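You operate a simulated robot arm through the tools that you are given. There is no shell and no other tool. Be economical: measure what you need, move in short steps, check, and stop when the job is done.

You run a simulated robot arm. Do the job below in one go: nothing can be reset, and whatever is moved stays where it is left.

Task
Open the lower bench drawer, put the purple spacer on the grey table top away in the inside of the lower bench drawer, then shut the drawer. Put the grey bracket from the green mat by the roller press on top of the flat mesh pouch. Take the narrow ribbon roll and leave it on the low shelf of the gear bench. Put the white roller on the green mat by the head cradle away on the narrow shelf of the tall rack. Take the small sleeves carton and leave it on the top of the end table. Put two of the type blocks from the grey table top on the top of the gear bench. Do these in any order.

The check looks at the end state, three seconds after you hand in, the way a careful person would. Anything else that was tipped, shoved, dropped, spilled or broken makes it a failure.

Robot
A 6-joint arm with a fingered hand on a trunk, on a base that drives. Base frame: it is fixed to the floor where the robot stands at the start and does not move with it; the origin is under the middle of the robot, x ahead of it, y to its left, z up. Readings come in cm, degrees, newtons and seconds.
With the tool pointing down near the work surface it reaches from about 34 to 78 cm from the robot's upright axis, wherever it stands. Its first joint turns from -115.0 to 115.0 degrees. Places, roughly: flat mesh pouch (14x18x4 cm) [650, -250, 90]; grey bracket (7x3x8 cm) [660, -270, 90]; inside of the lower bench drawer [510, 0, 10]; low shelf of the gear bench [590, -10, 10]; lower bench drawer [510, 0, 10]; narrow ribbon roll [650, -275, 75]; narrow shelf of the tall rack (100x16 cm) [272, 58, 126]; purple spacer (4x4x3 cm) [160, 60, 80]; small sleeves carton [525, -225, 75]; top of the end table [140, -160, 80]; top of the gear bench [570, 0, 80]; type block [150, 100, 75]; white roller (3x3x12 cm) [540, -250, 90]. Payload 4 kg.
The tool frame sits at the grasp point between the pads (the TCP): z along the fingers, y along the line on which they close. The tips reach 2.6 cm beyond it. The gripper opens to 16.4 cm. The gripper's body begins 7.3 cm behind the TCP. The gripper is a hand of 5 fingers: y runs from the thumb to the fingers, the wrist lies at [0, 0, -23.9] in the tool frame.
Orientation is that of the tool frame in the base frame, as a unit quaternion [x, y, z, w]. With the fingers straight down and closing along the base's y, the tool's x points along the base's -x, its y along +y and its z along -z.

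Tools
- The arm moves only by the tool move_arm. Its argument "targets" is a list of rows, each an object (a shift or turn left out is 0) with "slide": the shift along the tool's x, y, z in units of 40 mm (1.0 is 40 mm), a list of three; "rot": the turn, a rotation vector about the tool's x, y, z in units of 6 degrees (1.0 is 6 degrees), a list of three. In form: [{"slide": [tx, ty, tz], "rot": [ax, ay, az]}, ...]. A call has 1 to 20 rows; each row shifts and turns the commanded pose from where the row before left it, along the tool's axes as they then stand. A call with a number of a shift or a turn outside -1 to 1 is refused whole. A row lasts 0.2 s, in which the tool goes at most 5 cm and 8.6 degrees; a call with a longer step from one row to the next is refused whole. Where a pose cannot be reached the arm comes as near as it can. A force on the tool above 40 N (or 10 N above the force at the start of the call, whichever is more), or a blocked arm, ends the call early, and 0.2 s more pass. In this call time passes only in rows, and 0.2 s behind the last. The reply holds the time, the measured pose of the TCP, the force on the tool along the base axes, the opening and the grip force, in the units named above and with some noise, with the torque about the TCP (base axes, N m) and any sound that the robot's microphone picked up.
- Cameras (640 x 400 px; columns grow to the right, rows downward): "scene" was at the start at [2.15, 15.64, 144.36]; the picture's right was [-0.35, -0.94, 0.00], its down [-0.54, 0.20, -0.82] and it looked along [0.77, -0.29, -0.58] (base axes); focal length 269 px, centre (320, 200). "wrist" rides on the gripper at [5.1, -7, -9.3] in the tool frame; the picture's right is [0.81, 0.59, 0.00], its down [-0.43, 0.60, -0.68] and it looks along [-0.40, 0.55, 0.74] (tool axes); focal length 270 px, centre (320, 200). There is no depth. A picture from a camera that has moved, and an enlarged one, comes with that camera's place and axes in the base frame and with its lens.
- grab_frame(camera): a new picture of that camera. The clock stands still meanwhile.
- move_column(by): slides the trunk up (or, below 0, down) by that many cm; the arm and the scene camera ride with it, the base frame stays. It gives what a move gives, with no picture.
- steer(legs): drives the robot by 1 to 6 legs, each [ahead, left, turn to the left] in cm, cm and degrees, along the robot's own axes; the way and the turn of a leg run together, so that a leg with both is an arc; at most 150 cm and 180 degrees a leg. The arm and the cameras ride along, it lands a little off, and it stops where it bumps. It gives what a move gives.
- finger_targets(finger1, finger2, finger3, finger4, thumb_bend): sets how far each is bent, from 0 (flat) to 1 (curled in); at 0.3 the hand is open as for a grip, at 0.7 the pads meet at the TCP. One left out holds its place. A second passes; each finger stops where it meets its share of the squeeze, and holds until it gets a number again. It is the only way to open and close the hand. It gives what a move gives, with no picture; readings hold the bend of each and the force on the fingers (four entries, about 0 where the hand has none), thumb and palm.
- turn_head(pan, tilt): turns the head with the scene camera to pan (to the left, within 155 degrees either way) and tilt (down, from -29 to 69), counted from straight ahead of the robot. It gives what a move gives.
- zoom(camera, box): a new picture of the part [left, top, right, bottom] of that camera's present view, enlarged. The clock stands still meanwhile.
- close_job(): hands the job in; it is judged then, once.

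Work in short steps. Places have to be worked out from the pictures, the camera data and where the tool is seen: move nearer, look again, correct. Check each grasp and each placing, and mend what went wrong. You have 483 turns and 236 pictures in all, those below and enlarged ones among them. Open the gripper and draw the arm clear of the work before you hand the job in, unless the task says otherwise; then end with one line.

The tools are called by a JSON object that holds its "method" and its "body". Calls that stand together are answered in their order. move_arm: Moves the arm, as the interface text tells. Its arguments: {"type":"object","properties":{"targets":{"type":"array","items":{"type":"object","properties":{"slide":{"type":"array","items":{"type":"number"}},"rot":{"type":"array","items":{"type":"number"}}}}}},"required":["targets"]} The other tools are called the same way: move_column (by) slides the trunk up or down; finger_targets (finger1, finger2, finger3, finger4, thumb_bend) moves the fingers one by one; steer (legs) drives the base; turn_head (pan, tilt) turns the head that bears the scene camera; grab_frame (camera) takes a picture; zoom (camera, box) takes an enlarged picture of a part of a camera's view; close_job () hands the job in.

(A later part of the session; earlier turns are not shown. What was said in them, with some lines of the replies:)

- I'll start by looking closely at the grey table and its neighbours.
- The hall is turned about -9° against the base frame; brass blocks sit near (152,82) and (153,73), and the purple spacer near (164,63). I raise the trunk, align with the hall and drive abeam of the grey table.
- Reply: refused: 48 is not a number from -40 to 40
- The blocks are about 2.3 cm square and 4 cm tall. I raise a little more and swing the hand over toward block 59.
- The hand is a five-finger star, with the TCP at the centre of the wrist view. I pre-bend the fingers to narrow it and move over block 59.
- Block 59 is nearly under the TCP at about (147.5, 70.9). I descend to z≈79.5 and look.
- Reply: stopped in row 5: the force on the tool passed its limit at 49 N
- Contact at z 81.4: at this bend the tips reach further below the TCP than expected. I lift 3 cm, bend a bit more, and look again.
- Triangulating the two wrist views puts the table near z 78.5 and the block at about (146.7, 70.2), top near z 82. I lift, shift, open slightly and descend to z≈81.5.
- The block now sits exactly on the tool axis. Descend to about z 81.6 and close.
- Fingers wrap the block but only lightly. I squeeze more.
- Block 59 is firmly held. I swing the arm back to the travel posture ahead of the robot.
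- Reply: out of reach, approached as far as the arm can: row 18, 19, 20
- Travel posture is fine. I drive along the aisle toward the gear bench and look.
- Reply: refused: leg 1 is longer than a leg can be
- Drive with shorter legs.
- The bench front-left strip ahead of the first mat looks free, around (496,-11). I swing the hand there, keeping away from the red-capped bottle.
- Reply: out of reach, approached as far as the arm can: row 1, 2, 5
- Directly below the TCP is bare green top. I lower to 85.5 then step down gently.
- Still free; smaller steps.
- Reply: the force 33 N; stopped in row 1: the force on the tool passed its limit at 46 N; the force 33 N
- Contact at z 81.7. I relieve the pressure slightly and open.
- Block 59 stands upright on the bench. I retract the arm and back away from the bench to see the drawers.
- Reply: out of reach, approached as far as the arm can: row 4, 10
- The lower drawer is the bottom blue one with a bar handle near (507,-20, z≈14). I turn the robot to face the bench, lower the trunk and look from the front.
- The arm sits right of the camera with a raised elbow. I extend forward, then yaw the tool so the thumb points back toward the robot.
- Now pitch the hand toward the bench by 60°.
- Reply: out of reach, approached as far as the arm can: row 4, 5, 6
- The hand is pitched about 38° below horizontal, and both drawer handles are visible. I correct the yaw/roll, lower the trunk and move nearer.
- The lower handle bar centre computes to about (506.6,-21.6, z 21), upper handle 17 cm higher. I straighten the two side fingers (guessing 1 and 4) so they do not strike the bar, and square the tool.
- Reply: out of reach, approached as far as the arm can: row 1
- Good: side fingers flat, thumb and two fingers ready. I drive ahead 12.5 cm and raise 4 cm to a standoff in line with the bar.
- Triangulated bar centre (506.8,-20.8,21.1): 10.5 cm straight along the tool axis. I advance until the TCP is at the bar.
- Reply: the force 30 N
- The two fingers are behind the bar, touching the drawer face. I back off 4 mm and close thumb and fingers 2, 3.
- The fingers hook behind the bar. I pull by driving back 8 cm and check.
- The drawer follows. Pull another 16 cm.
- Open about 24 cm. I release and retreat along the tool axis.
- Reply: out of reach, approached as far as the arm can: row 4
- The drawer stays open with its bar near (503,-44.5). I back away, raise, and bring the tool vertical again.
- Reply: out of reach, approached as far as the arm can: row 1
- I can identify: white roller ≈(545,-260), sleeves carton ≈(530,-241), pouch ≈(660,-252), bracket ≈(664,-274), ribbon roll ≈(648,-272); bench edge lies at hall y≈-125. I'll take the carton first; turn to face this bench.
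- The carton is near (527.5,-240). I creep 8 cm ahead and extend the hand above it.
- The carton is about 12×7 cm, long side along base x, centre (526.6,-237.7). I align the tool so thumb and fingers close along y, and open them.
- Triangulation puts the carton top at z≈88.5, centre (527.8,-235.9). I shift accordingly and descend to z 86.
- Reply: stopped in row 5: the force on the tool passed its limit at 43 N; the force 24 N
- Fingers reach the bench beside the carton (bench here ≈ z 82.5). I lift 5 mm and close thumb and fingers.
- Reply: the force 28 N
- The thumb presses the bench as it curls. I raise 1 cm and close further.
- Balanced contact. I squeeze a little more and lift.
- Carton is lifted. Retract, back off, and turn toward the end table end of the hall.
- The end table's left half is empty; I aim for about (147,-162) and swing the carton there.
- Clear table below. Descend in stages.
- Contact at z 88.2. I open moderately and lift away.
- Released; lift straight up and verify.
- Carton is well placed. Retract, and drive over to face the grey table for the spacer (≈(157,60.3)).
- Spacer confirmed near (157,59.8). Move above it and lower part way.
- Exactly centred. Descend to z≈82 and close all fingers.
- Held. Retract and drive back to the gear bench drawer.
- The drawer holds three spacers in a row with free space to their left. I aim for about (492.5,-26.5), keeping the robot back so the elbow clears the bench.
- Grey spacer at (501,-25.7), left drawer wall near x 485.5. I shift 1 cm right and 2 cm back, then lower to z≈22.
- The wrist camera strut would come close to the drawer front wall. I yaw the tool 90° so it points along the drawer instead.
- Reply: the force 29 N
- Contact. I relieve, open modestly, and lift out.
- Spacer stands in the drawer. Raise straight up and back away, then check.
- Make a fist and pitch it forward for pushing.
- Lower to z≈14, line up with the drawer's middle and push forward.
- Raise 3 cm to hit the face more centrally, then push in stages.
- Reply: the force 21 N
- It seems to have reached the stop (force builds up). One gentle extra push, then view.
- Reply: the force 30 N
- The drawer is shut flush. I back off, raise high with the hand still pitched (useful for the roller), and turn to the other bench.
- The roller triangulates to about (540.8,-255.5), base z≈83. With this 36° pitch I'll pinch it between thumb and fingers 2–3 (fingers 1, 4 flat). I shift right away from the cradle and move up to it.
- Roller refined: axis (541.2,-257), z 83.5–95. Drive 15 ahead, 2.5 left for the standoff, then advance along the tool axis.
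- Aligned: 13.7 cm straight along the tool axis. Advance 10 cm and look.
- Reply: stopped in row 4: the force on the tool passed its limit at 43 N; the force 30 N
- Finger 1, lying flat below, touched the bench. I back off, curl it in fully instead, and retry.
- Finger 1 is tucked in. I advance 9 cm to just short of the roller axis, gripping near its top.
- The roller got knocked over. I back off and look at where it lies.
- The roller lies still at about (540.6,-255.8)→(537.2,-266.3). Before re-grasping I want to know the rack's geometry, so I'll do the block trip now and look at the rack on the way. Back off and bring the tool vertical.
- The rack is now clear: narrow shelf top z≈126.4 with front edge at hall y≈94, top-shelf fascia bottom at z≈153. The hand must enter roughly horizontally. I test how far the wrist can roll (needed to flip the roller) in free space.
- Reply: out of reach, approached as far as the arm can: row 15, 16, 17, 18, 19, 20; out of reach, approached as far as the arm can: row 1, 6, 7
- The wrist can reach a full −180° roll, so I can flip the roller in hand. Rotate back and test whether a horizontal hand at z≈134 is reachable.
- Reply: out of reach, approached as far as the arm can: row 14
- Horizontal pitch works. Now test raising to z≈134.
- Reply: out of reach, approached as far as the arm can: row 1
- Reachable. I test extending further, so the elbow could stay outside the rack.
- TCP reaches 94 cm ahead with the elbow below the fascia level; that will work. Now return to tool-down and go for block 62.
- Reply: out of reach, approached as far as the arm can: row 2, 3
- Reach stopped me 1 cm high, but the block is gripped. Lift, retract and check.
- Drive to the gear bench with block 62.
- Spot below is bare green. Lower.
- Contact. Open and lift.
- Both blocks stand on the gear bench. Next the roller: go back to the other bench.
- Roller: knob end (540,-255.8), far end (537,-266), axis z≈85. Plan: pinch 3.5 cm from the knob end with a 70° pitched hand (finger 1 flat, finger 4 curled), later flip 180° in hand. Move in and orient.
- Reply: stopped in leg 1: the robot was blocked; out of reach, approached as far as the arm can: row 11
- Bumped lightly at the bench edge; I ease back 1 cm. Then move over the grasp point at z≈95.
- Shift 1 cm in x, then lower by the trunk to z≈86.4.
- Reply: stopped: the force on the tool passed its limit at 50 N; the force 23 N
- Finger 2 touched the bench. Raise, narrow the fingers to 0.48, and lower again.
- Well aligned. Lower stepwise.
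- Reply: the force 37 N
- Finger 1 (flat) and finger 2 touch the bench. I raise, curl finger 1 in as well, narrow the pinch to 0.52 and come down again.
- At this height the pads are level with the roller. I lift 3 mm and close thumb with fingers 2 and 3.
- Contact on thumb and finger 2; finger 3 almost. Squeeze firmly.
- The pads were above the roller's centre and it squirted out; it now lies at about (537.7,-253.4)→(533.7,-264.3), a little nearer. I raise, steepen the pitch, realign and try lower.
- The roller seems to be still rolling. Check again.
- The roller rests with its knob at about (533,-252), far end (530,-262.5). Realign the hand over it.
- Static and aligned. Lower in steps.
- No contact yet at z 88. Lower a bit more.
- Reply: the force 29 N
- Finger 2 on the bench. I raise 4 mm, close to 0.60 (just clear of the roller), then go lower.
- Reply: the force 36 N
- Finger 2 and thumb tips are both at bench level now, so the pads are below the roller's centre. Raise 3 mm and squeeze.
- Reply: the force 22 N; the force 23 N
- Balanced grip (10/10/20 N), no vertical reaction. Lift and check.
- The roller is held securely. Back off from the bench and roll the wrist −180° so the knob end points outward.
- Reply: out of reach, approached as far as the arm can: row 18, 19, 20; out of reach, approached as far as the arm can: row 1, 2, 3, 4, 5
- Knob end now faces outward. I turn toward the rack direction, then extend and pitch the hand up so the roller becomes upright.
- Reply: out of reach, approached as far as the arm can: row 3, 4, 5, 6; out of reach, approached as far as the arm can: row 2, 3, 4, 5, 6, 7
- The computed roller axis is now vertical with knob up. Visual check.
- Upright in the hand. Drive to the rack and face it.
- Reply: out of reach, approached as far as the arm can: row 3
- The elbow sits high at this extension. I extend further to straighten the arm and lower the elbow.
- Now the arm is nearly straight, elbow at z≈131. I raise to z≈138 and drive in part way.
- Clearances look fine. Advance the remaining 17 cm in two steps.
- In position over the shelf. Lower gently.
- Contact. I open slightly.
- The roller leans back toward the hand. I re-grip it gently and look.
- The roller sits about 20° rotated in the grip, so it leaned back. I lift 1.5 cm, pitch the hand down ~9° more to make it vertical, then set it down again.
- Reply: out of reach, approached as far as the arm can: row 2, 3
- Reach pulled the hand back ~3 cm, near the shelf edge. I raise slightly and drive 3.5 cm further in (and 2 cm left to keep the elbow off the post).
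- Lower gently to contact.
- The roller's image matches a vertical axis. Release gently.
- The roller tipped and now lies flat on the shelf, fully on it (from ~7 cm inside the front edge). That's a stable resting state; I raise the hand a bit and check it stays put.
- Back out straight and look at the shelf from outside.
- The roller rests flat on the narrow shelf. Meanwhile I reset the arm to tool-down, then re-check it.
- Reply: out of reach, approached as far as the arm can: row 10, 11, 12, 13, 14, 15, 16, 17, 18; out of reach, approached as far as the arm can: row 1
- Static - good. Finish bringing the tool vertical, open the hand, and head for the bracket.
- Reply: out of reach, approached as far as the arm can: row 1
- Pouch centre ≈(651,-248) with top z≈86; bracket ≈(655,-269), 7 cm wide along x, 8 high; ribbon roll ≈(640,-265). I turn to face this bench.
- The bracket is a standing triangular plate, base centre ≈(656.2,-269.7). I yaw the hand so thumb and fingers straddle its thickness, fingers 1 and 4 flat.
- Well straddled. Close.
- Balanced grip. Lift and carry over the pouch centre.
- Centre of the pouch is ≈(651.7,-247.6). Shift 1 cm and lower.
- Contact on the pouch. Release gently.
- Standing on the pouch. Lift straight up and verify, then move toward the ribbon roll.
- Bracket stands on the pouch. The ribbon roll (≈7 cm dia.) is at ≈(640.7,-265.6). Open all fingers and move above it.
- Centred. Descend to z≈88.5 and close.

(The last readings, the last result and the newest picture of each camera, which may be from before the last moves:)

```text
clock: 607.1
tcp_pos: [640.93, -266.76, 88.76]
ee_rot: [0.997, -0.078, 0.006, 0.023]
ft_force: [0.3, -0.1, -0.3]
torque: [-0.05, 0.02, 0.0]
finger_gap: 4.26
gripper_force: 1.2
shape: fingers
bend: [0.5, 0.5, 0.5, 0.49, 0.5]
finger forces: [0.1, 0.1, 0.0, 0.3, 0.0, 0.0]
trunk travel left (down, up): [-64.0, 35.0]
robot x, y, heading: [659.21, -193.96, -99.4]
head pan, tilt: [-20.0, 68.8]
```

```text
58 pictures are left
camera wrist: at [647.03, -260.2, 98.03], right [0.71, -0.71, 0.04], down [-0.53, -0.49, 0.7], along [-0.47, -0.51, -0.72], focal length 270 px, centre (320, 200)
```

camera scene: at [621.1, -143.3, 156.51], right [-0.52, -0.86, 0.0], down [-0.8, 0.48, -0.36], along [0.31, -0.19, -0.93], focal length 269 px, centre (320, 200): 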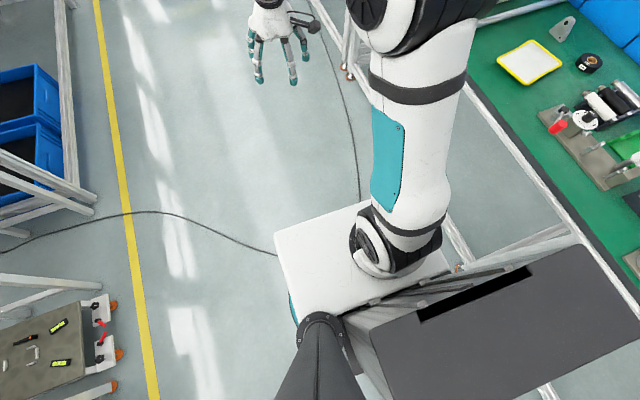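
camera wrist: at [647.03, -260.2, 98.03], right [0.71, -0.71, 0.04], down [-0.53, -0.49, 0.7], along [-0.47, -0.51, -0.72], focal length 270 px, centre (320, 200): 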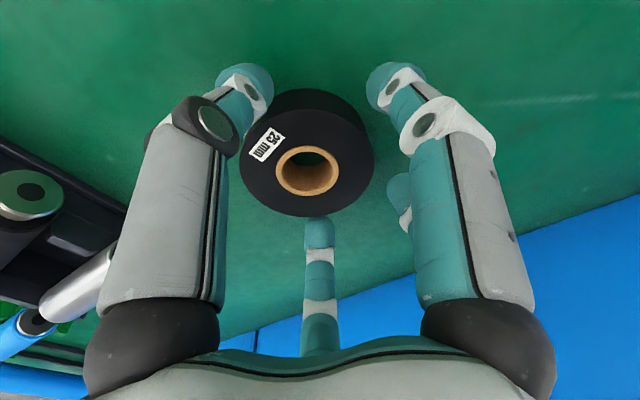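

{"method": "finger_targets", "body": {"finger1": 0.7, "finger2": 0.7, "finger3": 0.7, "finger4": 0.7, "thumb_bend": 0.7}}

{"method": "move_arm", "body": {"targets": [{"slide": [0, 0, -0.5]}, {"slide": [0, 0, -1]}, {"slide": [0, 0, -1]}, {"slide": [0, 0, -1]}, {"slide": [0, 0, -0.5]}, {"slide": [0, 0, 0]}]}}

{"method": "grab_frame", "body": {"camera": "wrist"}}

```text
clock: 608.1
tcp_pos: [641.09, -266.73, 88.82]
ee_rot: [0.997, -0.077, 0.006, 0.023]
ft_force: [0.6, -0.3, 1.9]
torque: [-0.08, 0.05, -0.01]
finger_gap: 3.04
gripper_force: 29.1
shape: fingers
bend: [0.57, 0.55, 0.53, 0.54, 0.58]
finger forces: [7.6, 10.7, 11.5, 7.8, 20.2, 0.0]
trunk travel left (down, up): [-64.0, 35.0]
robot x, y, heading: [659.34, -194.08, -99.3]
head pan, tilt: [-20.0, 68.8]
```

```text
clock: 609.5
tcp_pos: [640.82, -265.7, 104.96]
ee_rot: [0.997, -0.078, 0.007, 0.023]
ft_force: [0.2, 0.6, -0.6]
torque: [0.0, 0.01, 0.01]
finger_gap: 3.05
gripper_force: 28.4
shape: fingers
bend: [0.57, 0.55, 0.53, 0.54, 0.59]
finger forces: [7.4, 10.6, 11.4, 7.7, 19.9, 0.0]
trunk travel left (down, up): [-64.0, 35.0]
robot x, y, heading: [658.92, -193.96, -99.1]
head pan, tilt: [-20.0, 68.8]
```

```text
57 pictures are left
camera wrist: at [646.76, -259.24, 114.19], right [0.71, -0.71, 0.04], down [-0.53, -0.49, 0.7], along [-0.47, -0.51, -0.72], focal length 270 px, centre (320, 200)
```

wrist: 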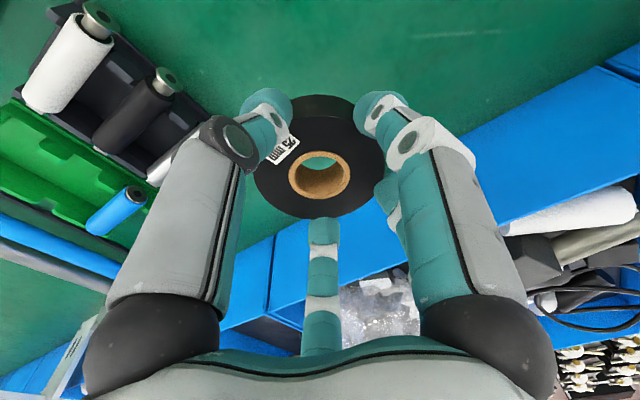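

Ribbon roll held. Retract clear of the bracket and back off; then go to the gear bench's shelf side.

{"method": "move_arm", "body": {"targets": [{"slide": [-0.5, -0.3, -0.5]}, {"slide": [-0.5, -0.85, 0]}, {"slide": [-0.3, -0.95, 0]}, {"slide": [-0.2, -0.95, 0]}, {"slide": [0, -1, 0]}, {"slide": [0, -1, 0]}, {"slide": [0, 0, 0]}]}}

{"method": "steer", "body": {"legs": [[-45, 0, 0], [0, -92, 0], [0, 0, 180]]}}

{"method": "turn_head", "body": {"pan": 0, "tilt": 40}}

{"method": "grab_frame", "body": {"camera": "scene"}}

```text
clock: 611.1
tcp_pos: [637.92, -244.94, 105.89]
ee_rot: [0.997, -0.077, 0.006, 0.022]
ft_force: [0.4, 0.2, -0.1]
torque: [0.02, 0.01, -0.01]
finger_gap: 3.03
gripper_force: 28.6
shape: fingers
bend: [0.57, 0.55, 0.53, 0.54, 0.59]
finger forces: [7.4, 10.7, 11.6, 7.7, 19.7, 0.1]
trunk travel left (down, up): [-64.0, 35.0]
robot x, y, heading: [659.27, -193.83, -99.4]
head pan, tilt: [-20.0, 68.8]
```

```text
clock: 625.7
tcp_pos: [596.64, -83.55, 105.92]
ee_rot: [0.084, 0.996, 0.023, -0.006]
ft_force: [-0.7, 0.5, -1.1]
torque: [-0.03, 0.01, 0.02]
finger_gap: 2.96
gripper_force: 27.8
shape: fingers
bend: [0.57, 0.55, 0.53, 0.54, 0.59]
finger forces: [7.2, 10.6, 11.6, 7.7, 18.8, 0.0]
trunk travel left (down, up): [-64.0, 35.0]
robot x, y, heading: [575.34, -134.27, 79.8]
head pan, tilt: [-20.0, 68.8]
```

```text
clock: 626.6
tcp_pos: [596.62, -83.54, 105.83]
ee_rot: [0.084, 0.996, 0.023, -0.006]
ft_force: [0.9, 0.2, 0.1]
torque: [-0.03, -0.02, 0.0]
finger_gap: 2.94
gripper_force: 28.4
shape: fingers
bend: [0.57, 0.55, 0.53, 0.54, 0.59]
finger forces: [7.2, 10.6, 11.5, 7.9, 18.8, 0.1]
trunk travel left (down, up): [-64.0, 35.0]
robot x, y, heading: [575.07, -134.08, 80.1]
head pan, tilt: [0.0, 40.0]
```

```text
56 pictures are left
camera scene: at [557.03, -128.3, 160.11], right [0.98, -0.18, 0.0], down [-0.11, -0.63, -0.77], along [0.13, 0.75, -0.64], focal length 269 px, centre (320, 200)
```

scene: 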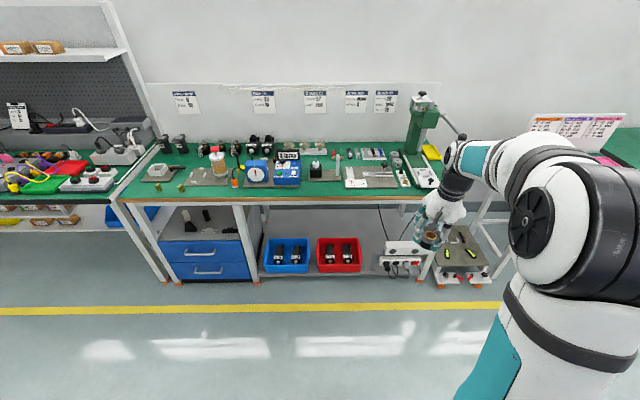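

{"method": "zoom", "body": {"camera": "scene", "box": [240, 190, 440, 300]}}

{"method": "move_column", "body": {"by": -30}}

{"method": "turn_head", "body": {"pan": 0, "tilt": 28}}

{"method": "zoom", "body": {"camera": "scene", "box": [220, 180, 460, 330]}}

```text
3.20 times, centred on (340, 245) of scene
camera zoom: at [557.03, -128.3, 160.11], right [0.98, -0.18, 0.0], down [-0.11, -0.63, -0.77], along [0.13, 0.75, -0.64], focal length 861 px, centre (256, 56)
```

zoom: 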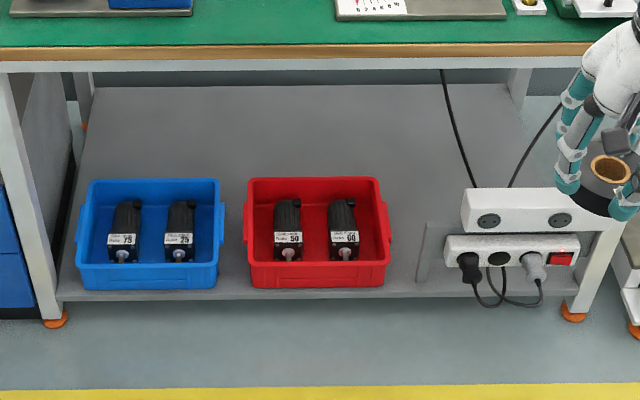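

```text
clock: 629.6
tcp_pos: [596.71, -83.54, 75.92]
ee_rot: [0.085, 0.996, 0.023, -0.006]
ft_force: [-0.5, -0.4, 0.0]
torque: [-0.03, 0.03, 0.01]
finger_gap: 2.93
gripper_force: 27.5
shape: fingers
bend: [0.57, 0.55, 0.53, 0.54, 0.59]
finger forces: [7.3, 10.6, 11.5, 7.8, 18.7, 0.0]
trunk travel left (down, up): [-34.0, 65.0]
robot x, y, heading: [574.96, -134.11, 79.9]
head pan, tilt: [0.0, 40.0]
```

```text
clock: 630.3
tcp_pos: [596.7, -83.51, 75.81]
ee_rot: [0.085, 0.996, 0.024, -0.006]
ft_force: [0.8, 0.5, -1.2]
torque: [0.0, 0.02, 0.01]
finger_gap: 2.92
gripper_force: 28.0
shape: fingers
bend: [0.57, 0.55, 0.53, 0.54, 0.59]
finger forces: [7.2, 10.7, 11.5, 7.8, 18.8, 0.0]
trunk travel left (down, up): [-34.0, 65.0]
robot x, y, heading: [575.08, -134.46, 79.9]
head pan, tilt: [0.0, 28.0]
```

```text
2.67 times, centred on (340, 255) of scene
camera zoom: at [557.13, -127.69, 131.96], right [0.98, -0.17, 0.0], down [-0.08, -0.46, -0.88], along [0.15, 0.87, -0.47], focal length 717 px, centre (267, 53)
```

zoom: 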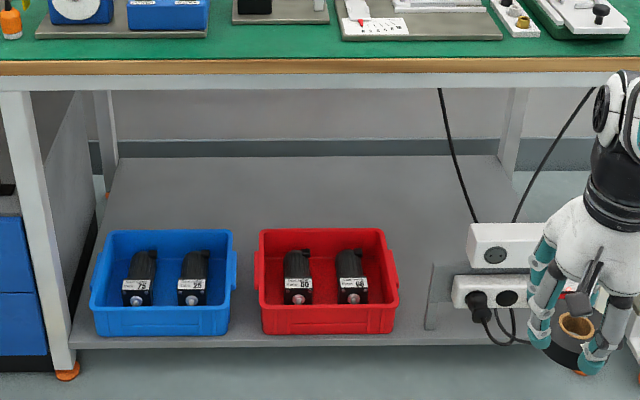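

There's free shelf space behind the two trays. Plan: straight, low arm under the bench, passing above the trays. First shift left and extend/lower the arm outside.

{"method": "steer", "body": {"legs": [[0, 33, 1]]}}

{"method": "move_arm", "body": {"targets": [{"slide": [0, 0.8, 0.5]}, {"slide": [0, 0.8, 0.5]}, {"slide": [0, 0.8, 0.5]}, {"slide": [0, 0.8, 0.5]}, {"slide": [0, 0.8, 0]}, {"slide": [0, 0.8, 0]}, {"slide": [0, 0, 0]}]}}

{"method": "move_column", "body": {"by": -33}}

{"method": "grab_frame", "body": {"camera": "scene"}}

```text
clock: 632.5
tcp_pos: [563.41, -77.75, 75.78]
ee_rot: [0.077, 0.997, 0.024, -0.006]
ft_force: [0.1, 0.7, -1.5]
torque: [-0.03, 0.05, 0.0]
finger_gap: 2.95
gripper_force: 28.0
shape: fingers
bend: [0.57, 0.55, 0.53, 0.54, 0.59]
finger forces: [7.2, 10.7, 11.5, 7.8, 18.6, 0.1]
trunk travel left (down, up): [-34.0, 65.0]
robot x, y, heading: [542.39, -129.13, 80.4]
head pan, tilt: [0.0, 28.0]
```

```text
clock: 634.1
tcp_pos: [566.42, -58.04, 68.58]
ee_rot: [0.078, 0.997, 0.022, -0.006]
ft_force: [0.3, 0.5, -0.8]
torque: [0.0, -0.04, -0.02]
finger_gap: 2.94
gripper_force: 28.0
shape: fingers
bend: [0.57, 0.55, 0.53, 0.54, 0.59]
finger forces: [7.2, 10.6, 11.4, 7.8, 18.8, 0.1]
trunk travel left (down, up): [-34.0, 65.0]
robot x, y, heading: [542.22, -128.61, 80.5]
head pan, tilt: [0.0, 28.0]
```

```text
clock: 637.4
tcp_pos: [566.36, -58.13, 35.51]
ee_rot: [0.077, 0.997, 0.023, -0.007]
ft_force: [-0.3, 0.4, -0.7]
torque: [-0.05, 0.0, 0.0]
finger_gap: 2.92
gripper_force: 27.4
shape: fingers
bend: [0.57, 0.55, 0.53, 0.54, 0.59]
finger forces: [7.1, 10.6, 11.4, 7.8, 18.7, 0.0]
trunk travel left (down, up): [-1.0, 98.0]
robot x, y, heading: [542.44, -128.7, 80.7]
head pan, tilt: [0.0, 28.0]
```

```text
53 pictures are left
camera scene: at [524.43, -122.32, 98.97], right [0.99, -0.16, 0.0], down [-0.08, -0.46, -0.88], along [0.14, 0.87, -0.47], focal length 269 px, centre (320, 200)
```

scene: 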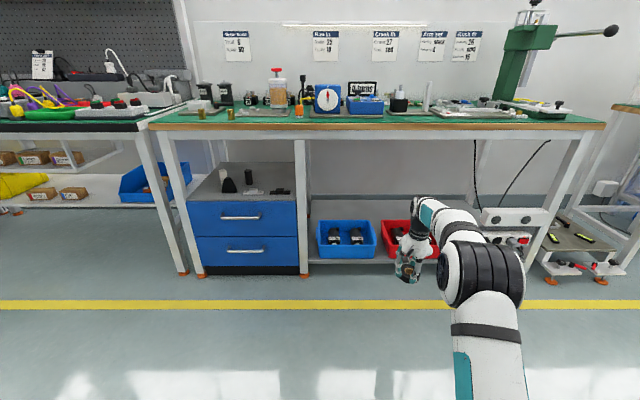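

Elbow top is near z 68 with beam underside ≈73; I lower the arm 5 cm more, then drive in by stages.

{"method": "move_arm", "body": {"targets": [{"slide": [0, 0.2, 0.6]}, {"slide": [0, 0.2, 0.6]}, {"slide": [0, 0, 0]}]}}

{"method": "steer", "body": {"legs": [[32, 0, 0]]}}

{"method": "grab_frame", "body": {"camera": "scene"}}

{"method": "grab_frame", "body": {"camera": "wrist"}}

```text
clock: 638.2
tcp_pos: [566.57, -56.41, 30.87]
ee_rot: [0.078, 0.997, 0.022, -0.006]
ft_force: [-0.5, 0.7, -0.8]
torque: [0.01, -0.02, 0.01]
finger_gap: 2.9
gripper_force: 27.7
shape: fingers
bend: [0.57, 0.55, 0.53, 0.54, 0.59]
finger forces: [7.1, 10.7, 11.3, 7.8, 18.7, 0.0]
trunk travel left (down, up): [-1.0, 98.0]
robot x, y, heading: [542.57, -128.43, 80.8]
head pan, tilt: [0.0, 28.0]
```

```text
clock: 640.3
tcp_pos: [572.07, -24.86, 30.75]
ee_rot: [0.079, 0.997, 0.022, -0.006]
ft_force: [0.4, 0.3, -0.5]
torque: [-0.05, 0.01, 0.05]
finger_gap: 2.94
gripper_force: 27.9
shape: fingers
bend: [0.57, 0.55, 0.53, 0.54, 0.59]
finger forces: [7.1, 10.6, 11.5, 7.9, 18.6, 0.0]
trunk travel left (down, up): [-1.0, 98.0]
robot x, y, heading: [547.86, -96.89, 80.5]
head pan, tilt: [0.0, 28.0]
```

```text
52 pictures are left
camera scene: at [529.73, -90.57, 98.97], right [0.99, -0.17, 0.0], down [-0.08, -0.46, -0.88], along [0.15, 0.87, -0.47], focal length 269 px, centre (320, 200)
```

scene: 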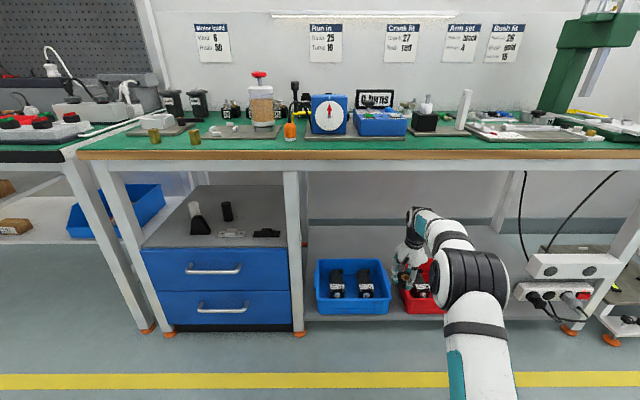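

```text
51 pictures are left
camera wrist: at [566.18, -31.27, 40.02], right [-0.7, 0.71, 0.04], down [0.53, 0.49, 0.7], along [0.47, 0.51, -0.72], focal length 270 px, centre (320, 200)
```

wrist: 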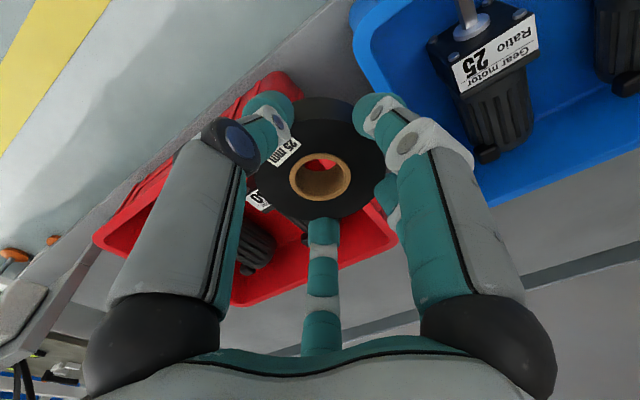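

Clear so far. Advance 28 cm more.

{"method": "steer", "body": {"legs": [[14, 0, 0]]}}

{"method": "grab_frame", "body": {"camera": "scene"}}

{"method": "steer", "body": {"legs": [[14, 0, 0]]}}

{"method": "grab_frame", "body": {"camera": "wrist"}}

```text
clock: 641.6
tcp_pos: [574.15, -11.44, 30.97]
ee_rot: [0.079, 0.997, 0.024, -0.007]
ft_force: [0.3, 0.3, -2.2]
torque: [-0.01, -0.03, -0.01]
finger_gap: 2.94
gripper_force: 28.2
shape: fingers
bend: [0.57, 0.55, 0.53, 0.54, 0.59]
finger forces: [7.1, 10.7, 11.4, 7.7, 18.8, 0.1]
trunk travel left (down, up): [-1.0, 98.0]
robot x, y, heading: [549.86, -83.89, 80.6]
head pan, tilt: [0.0, 28.0]
```

```text
50 pictures are left
camera scene: at [531.94, -77.35, 98.97], right [0.99, -0.16, 0.0], down [-0.08, -0.46, -0.88], along [0.14, 0.87, -0.47], focal length 269 px, centre (320, 200)
```

scene: 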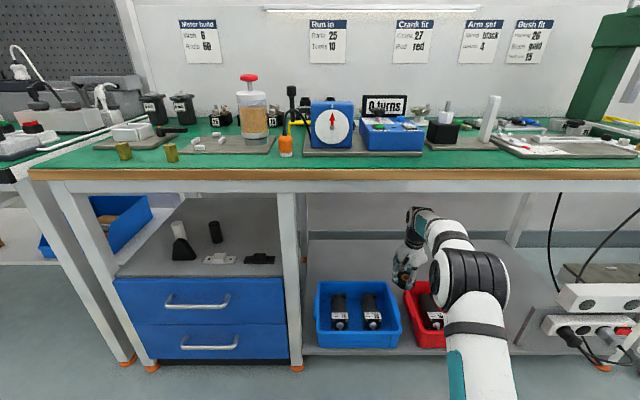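

```text
clock: 642.9
tcp_pos: [576.43, 2.31, 30.78]
ee_rot: [0.079, 0.997, 0.023, -0.006]
ft_force: [-0.4, -0.1, -1.0]
torque: [-0.02, -0.03, 0.0]
finger_gap: 2.93
gripper_force: 27.8
shape: fingers
bend: [0.57, 0.55, 0.53, 0.54, 0.59]
finger forces: [7.1, 10.6, 11.3, 7.8, 18.6, 0.0]
trunk travel left (down, up): [-1.0, 98.0]
robot x, y, heading: [552.02, -69.89, 80.5]
head pan, tilt: [0.0, 28.0]
```

```text
49 pictures are left
camera wrist: at [570.49, -4.21, 40.02], right [-0.71, 0.71, 0.04], down [0.53, 0.49, 0.7], along [0.47, 0.51, -0.72], focal length 270 px, centre (320, 200)
```

wrist: 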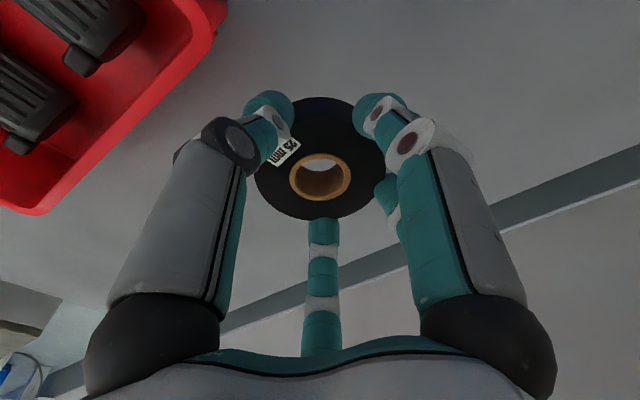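

Free shelf directly below, 9 cm clear of the trays. Lower.

{"method": "move_arm", "body": {"targets": [{"slide": [0, 0, 0.8]}, {"slide": [0, 0, 0.8]}, {"slide": [0, 0, 0.8]}, {"slide": [0, 0, 0]}]}}

{"method": "grab_frame", "body": {"camera": "wrist"}}

```text
clock: 643.9
tcp_pos: [576.4, 2.63, 21.17]
ee_rot: [0.079, 0.997, 0.022, -0.005]
ft_force: [0.3, 0.0, -0.7]
torque: [0.03, -0.01, 0.01]
finger_gap: 2.92
gripper_force: 27.8
shape: fingers
bend: [0.57, 0.55, 0.53, 0.54, 0.59]
finger forces: [7.1, 10.6, 11.3, 7.7, 18.6, 0.0]
trunk travel left (down, up): [-1.0, 98.0]
robot x, y, heading: [552.03, -69.68, 80.8]
head pan, tilt: [0.0, 28.0]
```

```text
48 pictures are left
camera wrist: at [570.36, -3.84, 30.32], right [-0.71, 0.71, 0.04], down [0.53, 0.49, 0.7], along [0.47, 0.51, -0.72], focal length 270 px, centre (320, 200)
```

wrist: 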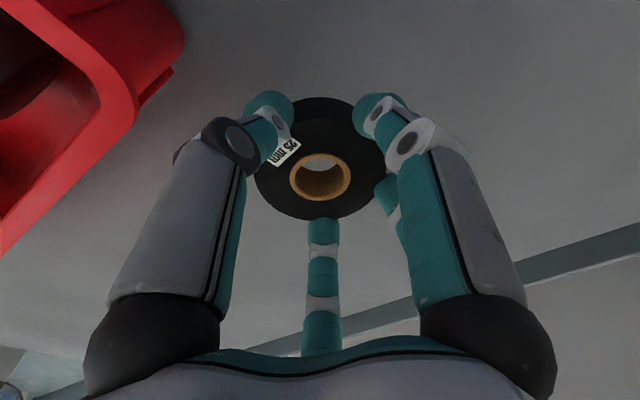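

{"method": "move_arm", "body": {"targets": [{"slide": [0.34, 0.25, 0.2]}, {"slide": [0, 0, 0.4]}, {"slide": [0, 0, 0.25]}, {"slide": [0, 0, 0]}]}}

```text
clock: 644.9
tcp_pos: [575.25, 4.08, 17.94]
ee_rot: [0.079, 0.997, 0.022, -0.006]
ft_force: [0.1, -0.4, -0.5]
torque: [0.01, -0.02, -0.01]
finger_gap: 2.9
gripper_force: 27.9
shape: fingers
bend: [0.57, 0.55, 0.53, 0.54, 0.59]
finger forces: [7.1, 10.6, 11.4, 7.8, 18.6, 0.0]
trunk travel left (down, up): [-1.0, 98.0]
robot x, y, heading: [552.17, -69.87, 80.6]
head pan, tilt: [0.0, 28.0]
```

{"method": "move_arm", "body": {"targets": [{"slide": [0, 0, 0.2]}, {"slide": [0, 0, 0.15]}, {"slide": [0, 0, 0]}]}}

```text
clock: 645.7
tcp_pos: [575.15, 4.11, 16.7]
ee_rot: [0.079, 0.997, 0.025, -0.007]
ft_force: [0.8, -2.3, 13.5]
torque: [0.05, -0.13, -0.06]
finger_gap: 2.94
gripper_force: 29.0
shape: fingers
bend: [0.57, 0.55, 0.53, 0.54, 0.59]
finger forces: [7.7, 10.5, 11.4, 8.4, 19.8, 0.0]
trunk travel left (down, up): [-1.0, 98.0]
robot x, y, heading: [552.06, -70.21, 80.5]
head pan, tilt: [0.0, 28.0]
```

Contact. Release and check.

{"method": "finger_targets", "body": {"finger1": 0.46, "finger2": 0.46, "finger3": 0.46, "finger4": 0.46, "thumb_bend": 0.46}}

{"method": "grab_frame", "body": {"camera": "wrist"}}

```text
clock: 646.7
tcp_pos: [575.06, 4.22, 16.43]
ee_rot: [0.079, 0.997, 0.023, -0.006]
ft_force: [-0.2, 0.5, 0.6]
torque: [-0.03, 0.01, 0.04]
finger_gap: 5.21
gripper_force: 0.1
shape: fingers
bend: [0.46, 0.46, 0.46, 0.46, 0.46]
finger forces: [0.1, 0.0, 0.1, 0.0, 0.1, 0.0]
trunk travel left (down, up): [-1.0, 98.0]
robot x, y, heading: [551.98, -70.04, 80.5]
head pan, tilt: [0.0, 28.0]
```

```text
47 pictures are left
camera wrist: at [569.11, -2.37, 25.7], right [-0.71, 0.71, 0.04], down [0.53, 0.49, 0.7], along [0.47, 0.51, -0.72], focal length 270 px, centre (320, 200)
```

wrist: 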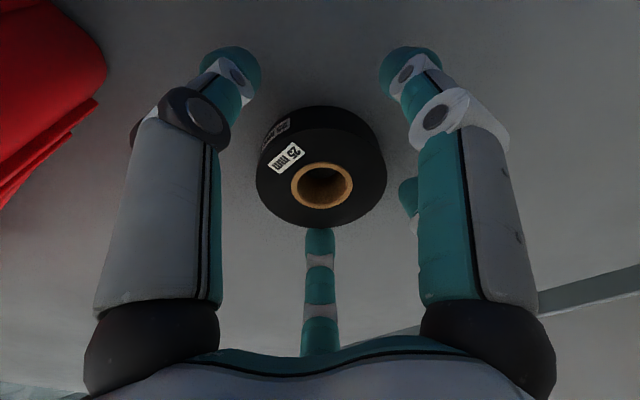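

Ribbon roll lies flat on the shelf. Raise to z≈31 and back straight out.

{"method": "move_arm", "body": {"targets": [{"slide": [0, 0, -0.5]}, {"slide": [0, 0, -0.8]}, {"slide": [0, 0, -0.8]}, {"slide": [0, 0, -0.8]}, {"slide": [0, 0, -0.7]}, {"slide": [0, 0, 0]}]}}

{"method": "steer", "body": {"legs": [[-62, 0, 0]]}}

{"method": "move_column", "body": {"by": 38}}

{"method": "turn_head", "body": {"pan": 0, "tilt": 35}}

{"method": "grab_frame", "body": {"camera": "scene"}}

{"method": "zoom", "body": {"camera": "scene", "box": [260, 160, 480, 300]}}

```text
clock: 648.1
tcp_pos: [575.22, 3.61, 31.12]
ee_rot: [0.079, 0.997, 0.022, -0.006]
ft_force: [-0.5, -0.2, 0.6]
torque: [0.02, 0.01, 0.0]
finger_gap: 5.19
gripper_force: 0.0
shape: fingers
bend: [0.46, 0.46, 0.46, 0.46, 0.46]
finger forces: [0.1, 0.0, 0.0, 0.0, 0.0, 0.1]
trunk travel left (down, up): [-1.0, 98.0]
robot x, y, heading: [551.89, -69.92, 80.7]
head pan, tilt: [0.0, 28.0]
```

```text
clock: 651.6
tcp_pos: [565.02, -56.91, 30.96]
ee_rot: [0.076, 0.997, 0.022, -0.006]
ft_force: [-0.3, -0.6, -0.2]
torque: [0.02, -0.03, -0.02]
finger_gap: 5.2
gripper_force: 0.1
shape: fingers
bend: [0.46, 0.46, 0.46, 0.46, 0.46]
finger forces: [0.0, 0.1, 0.0, 0.1, 0.1, 0.1]
trunk travel left (down, up): [-1.0, 98.0]
robot x, y, heading: [542.29, -130.54, 81.0]
head pan, tilt: [0.0, 28.0]
```

```text
clock: 655.3
tcp_pos: [565.1, -56.94, 69.0]
ee_rot: [0.076, 0.997, 0.022, -0.006]
ft_force: [0.2, 0.4, 0.5]
torque: [0.01, -0.03, -0.02]
finger_gap: 5.2
gripper_force: 0.0
shape: fingers
bend: [0.46, 0.46, 0.46, 0.46, 0.46]
finger forces: [0.0, 0.1, 0.0, 0.0, 0.0, 0.0]
trunk travel left (down, up): [-39.0, 60.0]
robot x, y, heading: [542.26, -130.67, 81.2]
head pan, tilt: [0.0, 28.0]
```

```text
clock: 655.9
tcp_pos: [564.95, -56.87, 69.01]
ee_rot: [0.075, 0.997, 0.022, -0.006]
ft_force: [-0.2, 0.3, -0.2]
torque: [-0.01, 0.02, 0.0]
finger_gap: 5.2
gripper_force: 0.0
shape: fingers
bend: [0.46, 0.46, 0.46, 0.46, 0.46]
finger forces: [0.0, 0.0, 0.0, 0.0, 0.0, 0.0]
trunk travel left (down, up): [-39.0, 60.0]
robot x, y, heading: [542.22, -130.69, 80.8]
head pan, tilt: [0.0, 35.0]
```

```text
46 pictures are left
camera scene: at [524.24, -124.71, 135.87], right [0.99, -0.16, 0.0], down [-0.09, -0.57, -0.82], along [0.13, 0.81, -0.57], focal length 269 px, centre (320, 200)
```

scene: 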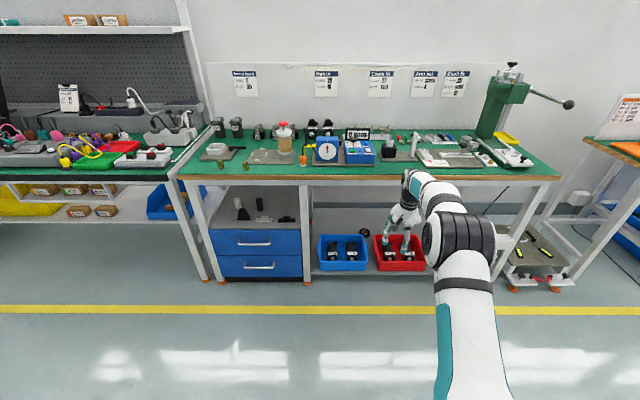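

```text
2.86 times, centred on (370, 230) of scene
camera zoom: at [524.24, -124.71, 135.87], right [0.99, -0.16, 0.0], down [-0.09, -0.57, -0.82], along [0.13, 0.81, -0.57], focal length 768 px, centre (177, 114)
```

zoom: 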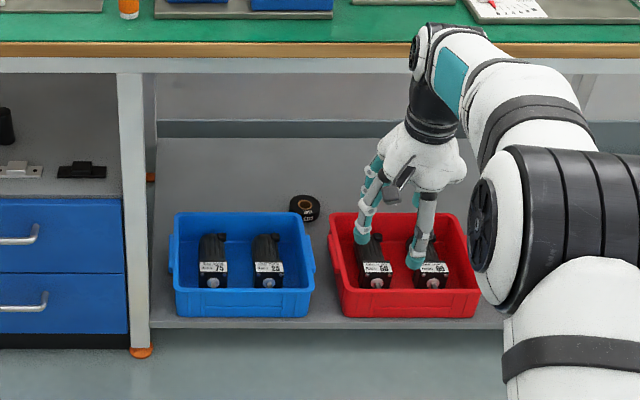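

Everything is placed; the roll is on the low shelf. I open the hand fully and draw back from the bench.

{"method": "steer", "body": {"legs": [[-25, 0, 0]]}}

{"method": "finger_targets", "body": {"finger1": 0.3, "finger2": 0.3, "finger3": 0.3, "finger4": 0.3, "thumb_bend": 0.3}}

{"method": "turn_head", "body": {"pan": 150, "tilt": 25}}

{"method": "grab_frame", "body": {"camera": "scene"}}

{"method": "turn_head", "body": {"pan": -150, "tilt": 25}}

{"method": "grab_frame", "body": {"camera": "scene"}}

```text
clock: 657.8
tcp_pos: [561.74, -81.55, 68.98]
ee_rot: [0.081, 0.996, 0.022, -0.005]
ft_force: [-0.4, 0.0, -0.2]
torque: [0.0, -0.02, 0.0]
finger_gap: 5.21
gripper_force: 0.0
shape: fingers
bend: [0.46, 0.46, 0.46, 0.46, 0.46]
finger forces: [0.0, 0.1, 0.0, 0.1, 0.0, 0.0]
trunk travel left (down, up): [-39.0, 60.0]
robot x, y, heading: [537.97, -155.25, 80.4]
head pan, tilt: [0.0, 35.0]
```

```text
clock: 658.8
tcp_pos: [561.72, -81.56, 68.93]
ee_rot: [0.081, 0.996, 0.021, -0.007]
ft_force: [-0.2, -0.3, -0.2]
torque: [0.01, -0.01, -0.02]
finger_gap: 9.03
gripper_force: 0.0
shape: fingers
bend: [0.3, 0.3, 0.3, 0.3, 0.3]
finger forces: [0.1, 0.0, 0.0, 0.0, 0.0, 0.0]
trunk travel left (down, up): [-39.0, 60.0]
robot x, y, heading: [538.27, -155.18, 80.3]
head pan, tilt: [0.0, 35.0]
```

```text
clock: 661.1
tcp_pos: [561.82, -81.54, 69.01]
ee_rot: [0.081, 0.996, 0.023, -0.007]
ft_force: [-0.5, 0.3, -0.9]
torque: [-0.02, -0.02, 0.0]
finger_gap: 9.01
gripper_force: 0.1
shape: fingers
bend: [0.3, 0.3, 0.3, 0.3, 0.3]
finger forces: [0.0, 0.0, 0.0, 0.0, 0.0, 0.1]
trunk travel left (down, up): [-39.0, 60.0]
robot x, y, heading: [538.24, -155.17, 80.2]
head pan, tilt: [150.0, 25.0]
```

```text
44 pictures are left
camera scene: at [512.89, -164.68, 137.45], right [-0.77, 0.64, 0.0], down [0.27, 0.32, -0.91], along [-0.58, -0.7, -0.42], focal length 269 px, centre (320, 200)
```

scene: 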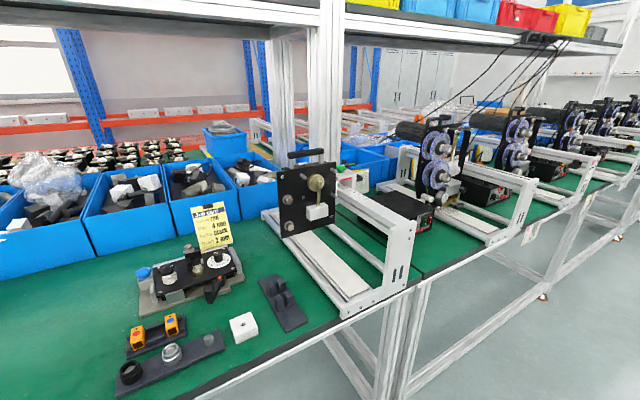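

```text
clock: 665.2
tcp_pos: [561.8, -81.63, 69.04]
ee_rot: [0.081, 0.996, 0.022, -0.006]
ft_force: [0.3, -0.8, 0.8]
torque: [0.02, 0.02, 0.02]
finger_gap: 9.06
gripper_force: 0.1
shape: fingers
bend: [0.3, 0.3, 0.3, 0.3, 0.3]
finger forces: [0.0, 0.0, 0.0, 0.0, 0.0, 0.1]
trunk travel left (down, up): [-39.0, 60.0]
robot x, y, heading: [538.25, -155.17, 80.6]
head pan, tilt: [-150.0, 25.0]
```

```text
43 pictures are left
camera scene: at [521.98, -166.24, 137.45], right [-0.94, -0.35, 0.0], down [-0.15, 0.4, -0.91], along [0.31, -0.85, -0.42], focal length 269 px, centre (320, 200)
```

scene: 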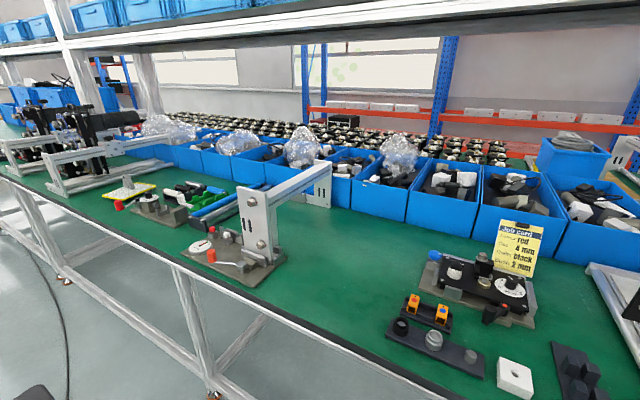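

Nothing on the bench looks disturbed, and the bracket stands on the pouch. I hand in the job.

{"method": "close_job", "body": {}}

```text
The job is handed in.
```

All six tasks are done and handed in; the one thing to know is that the white roller lies on its side on the narrow shelf, because it tipped over when released.
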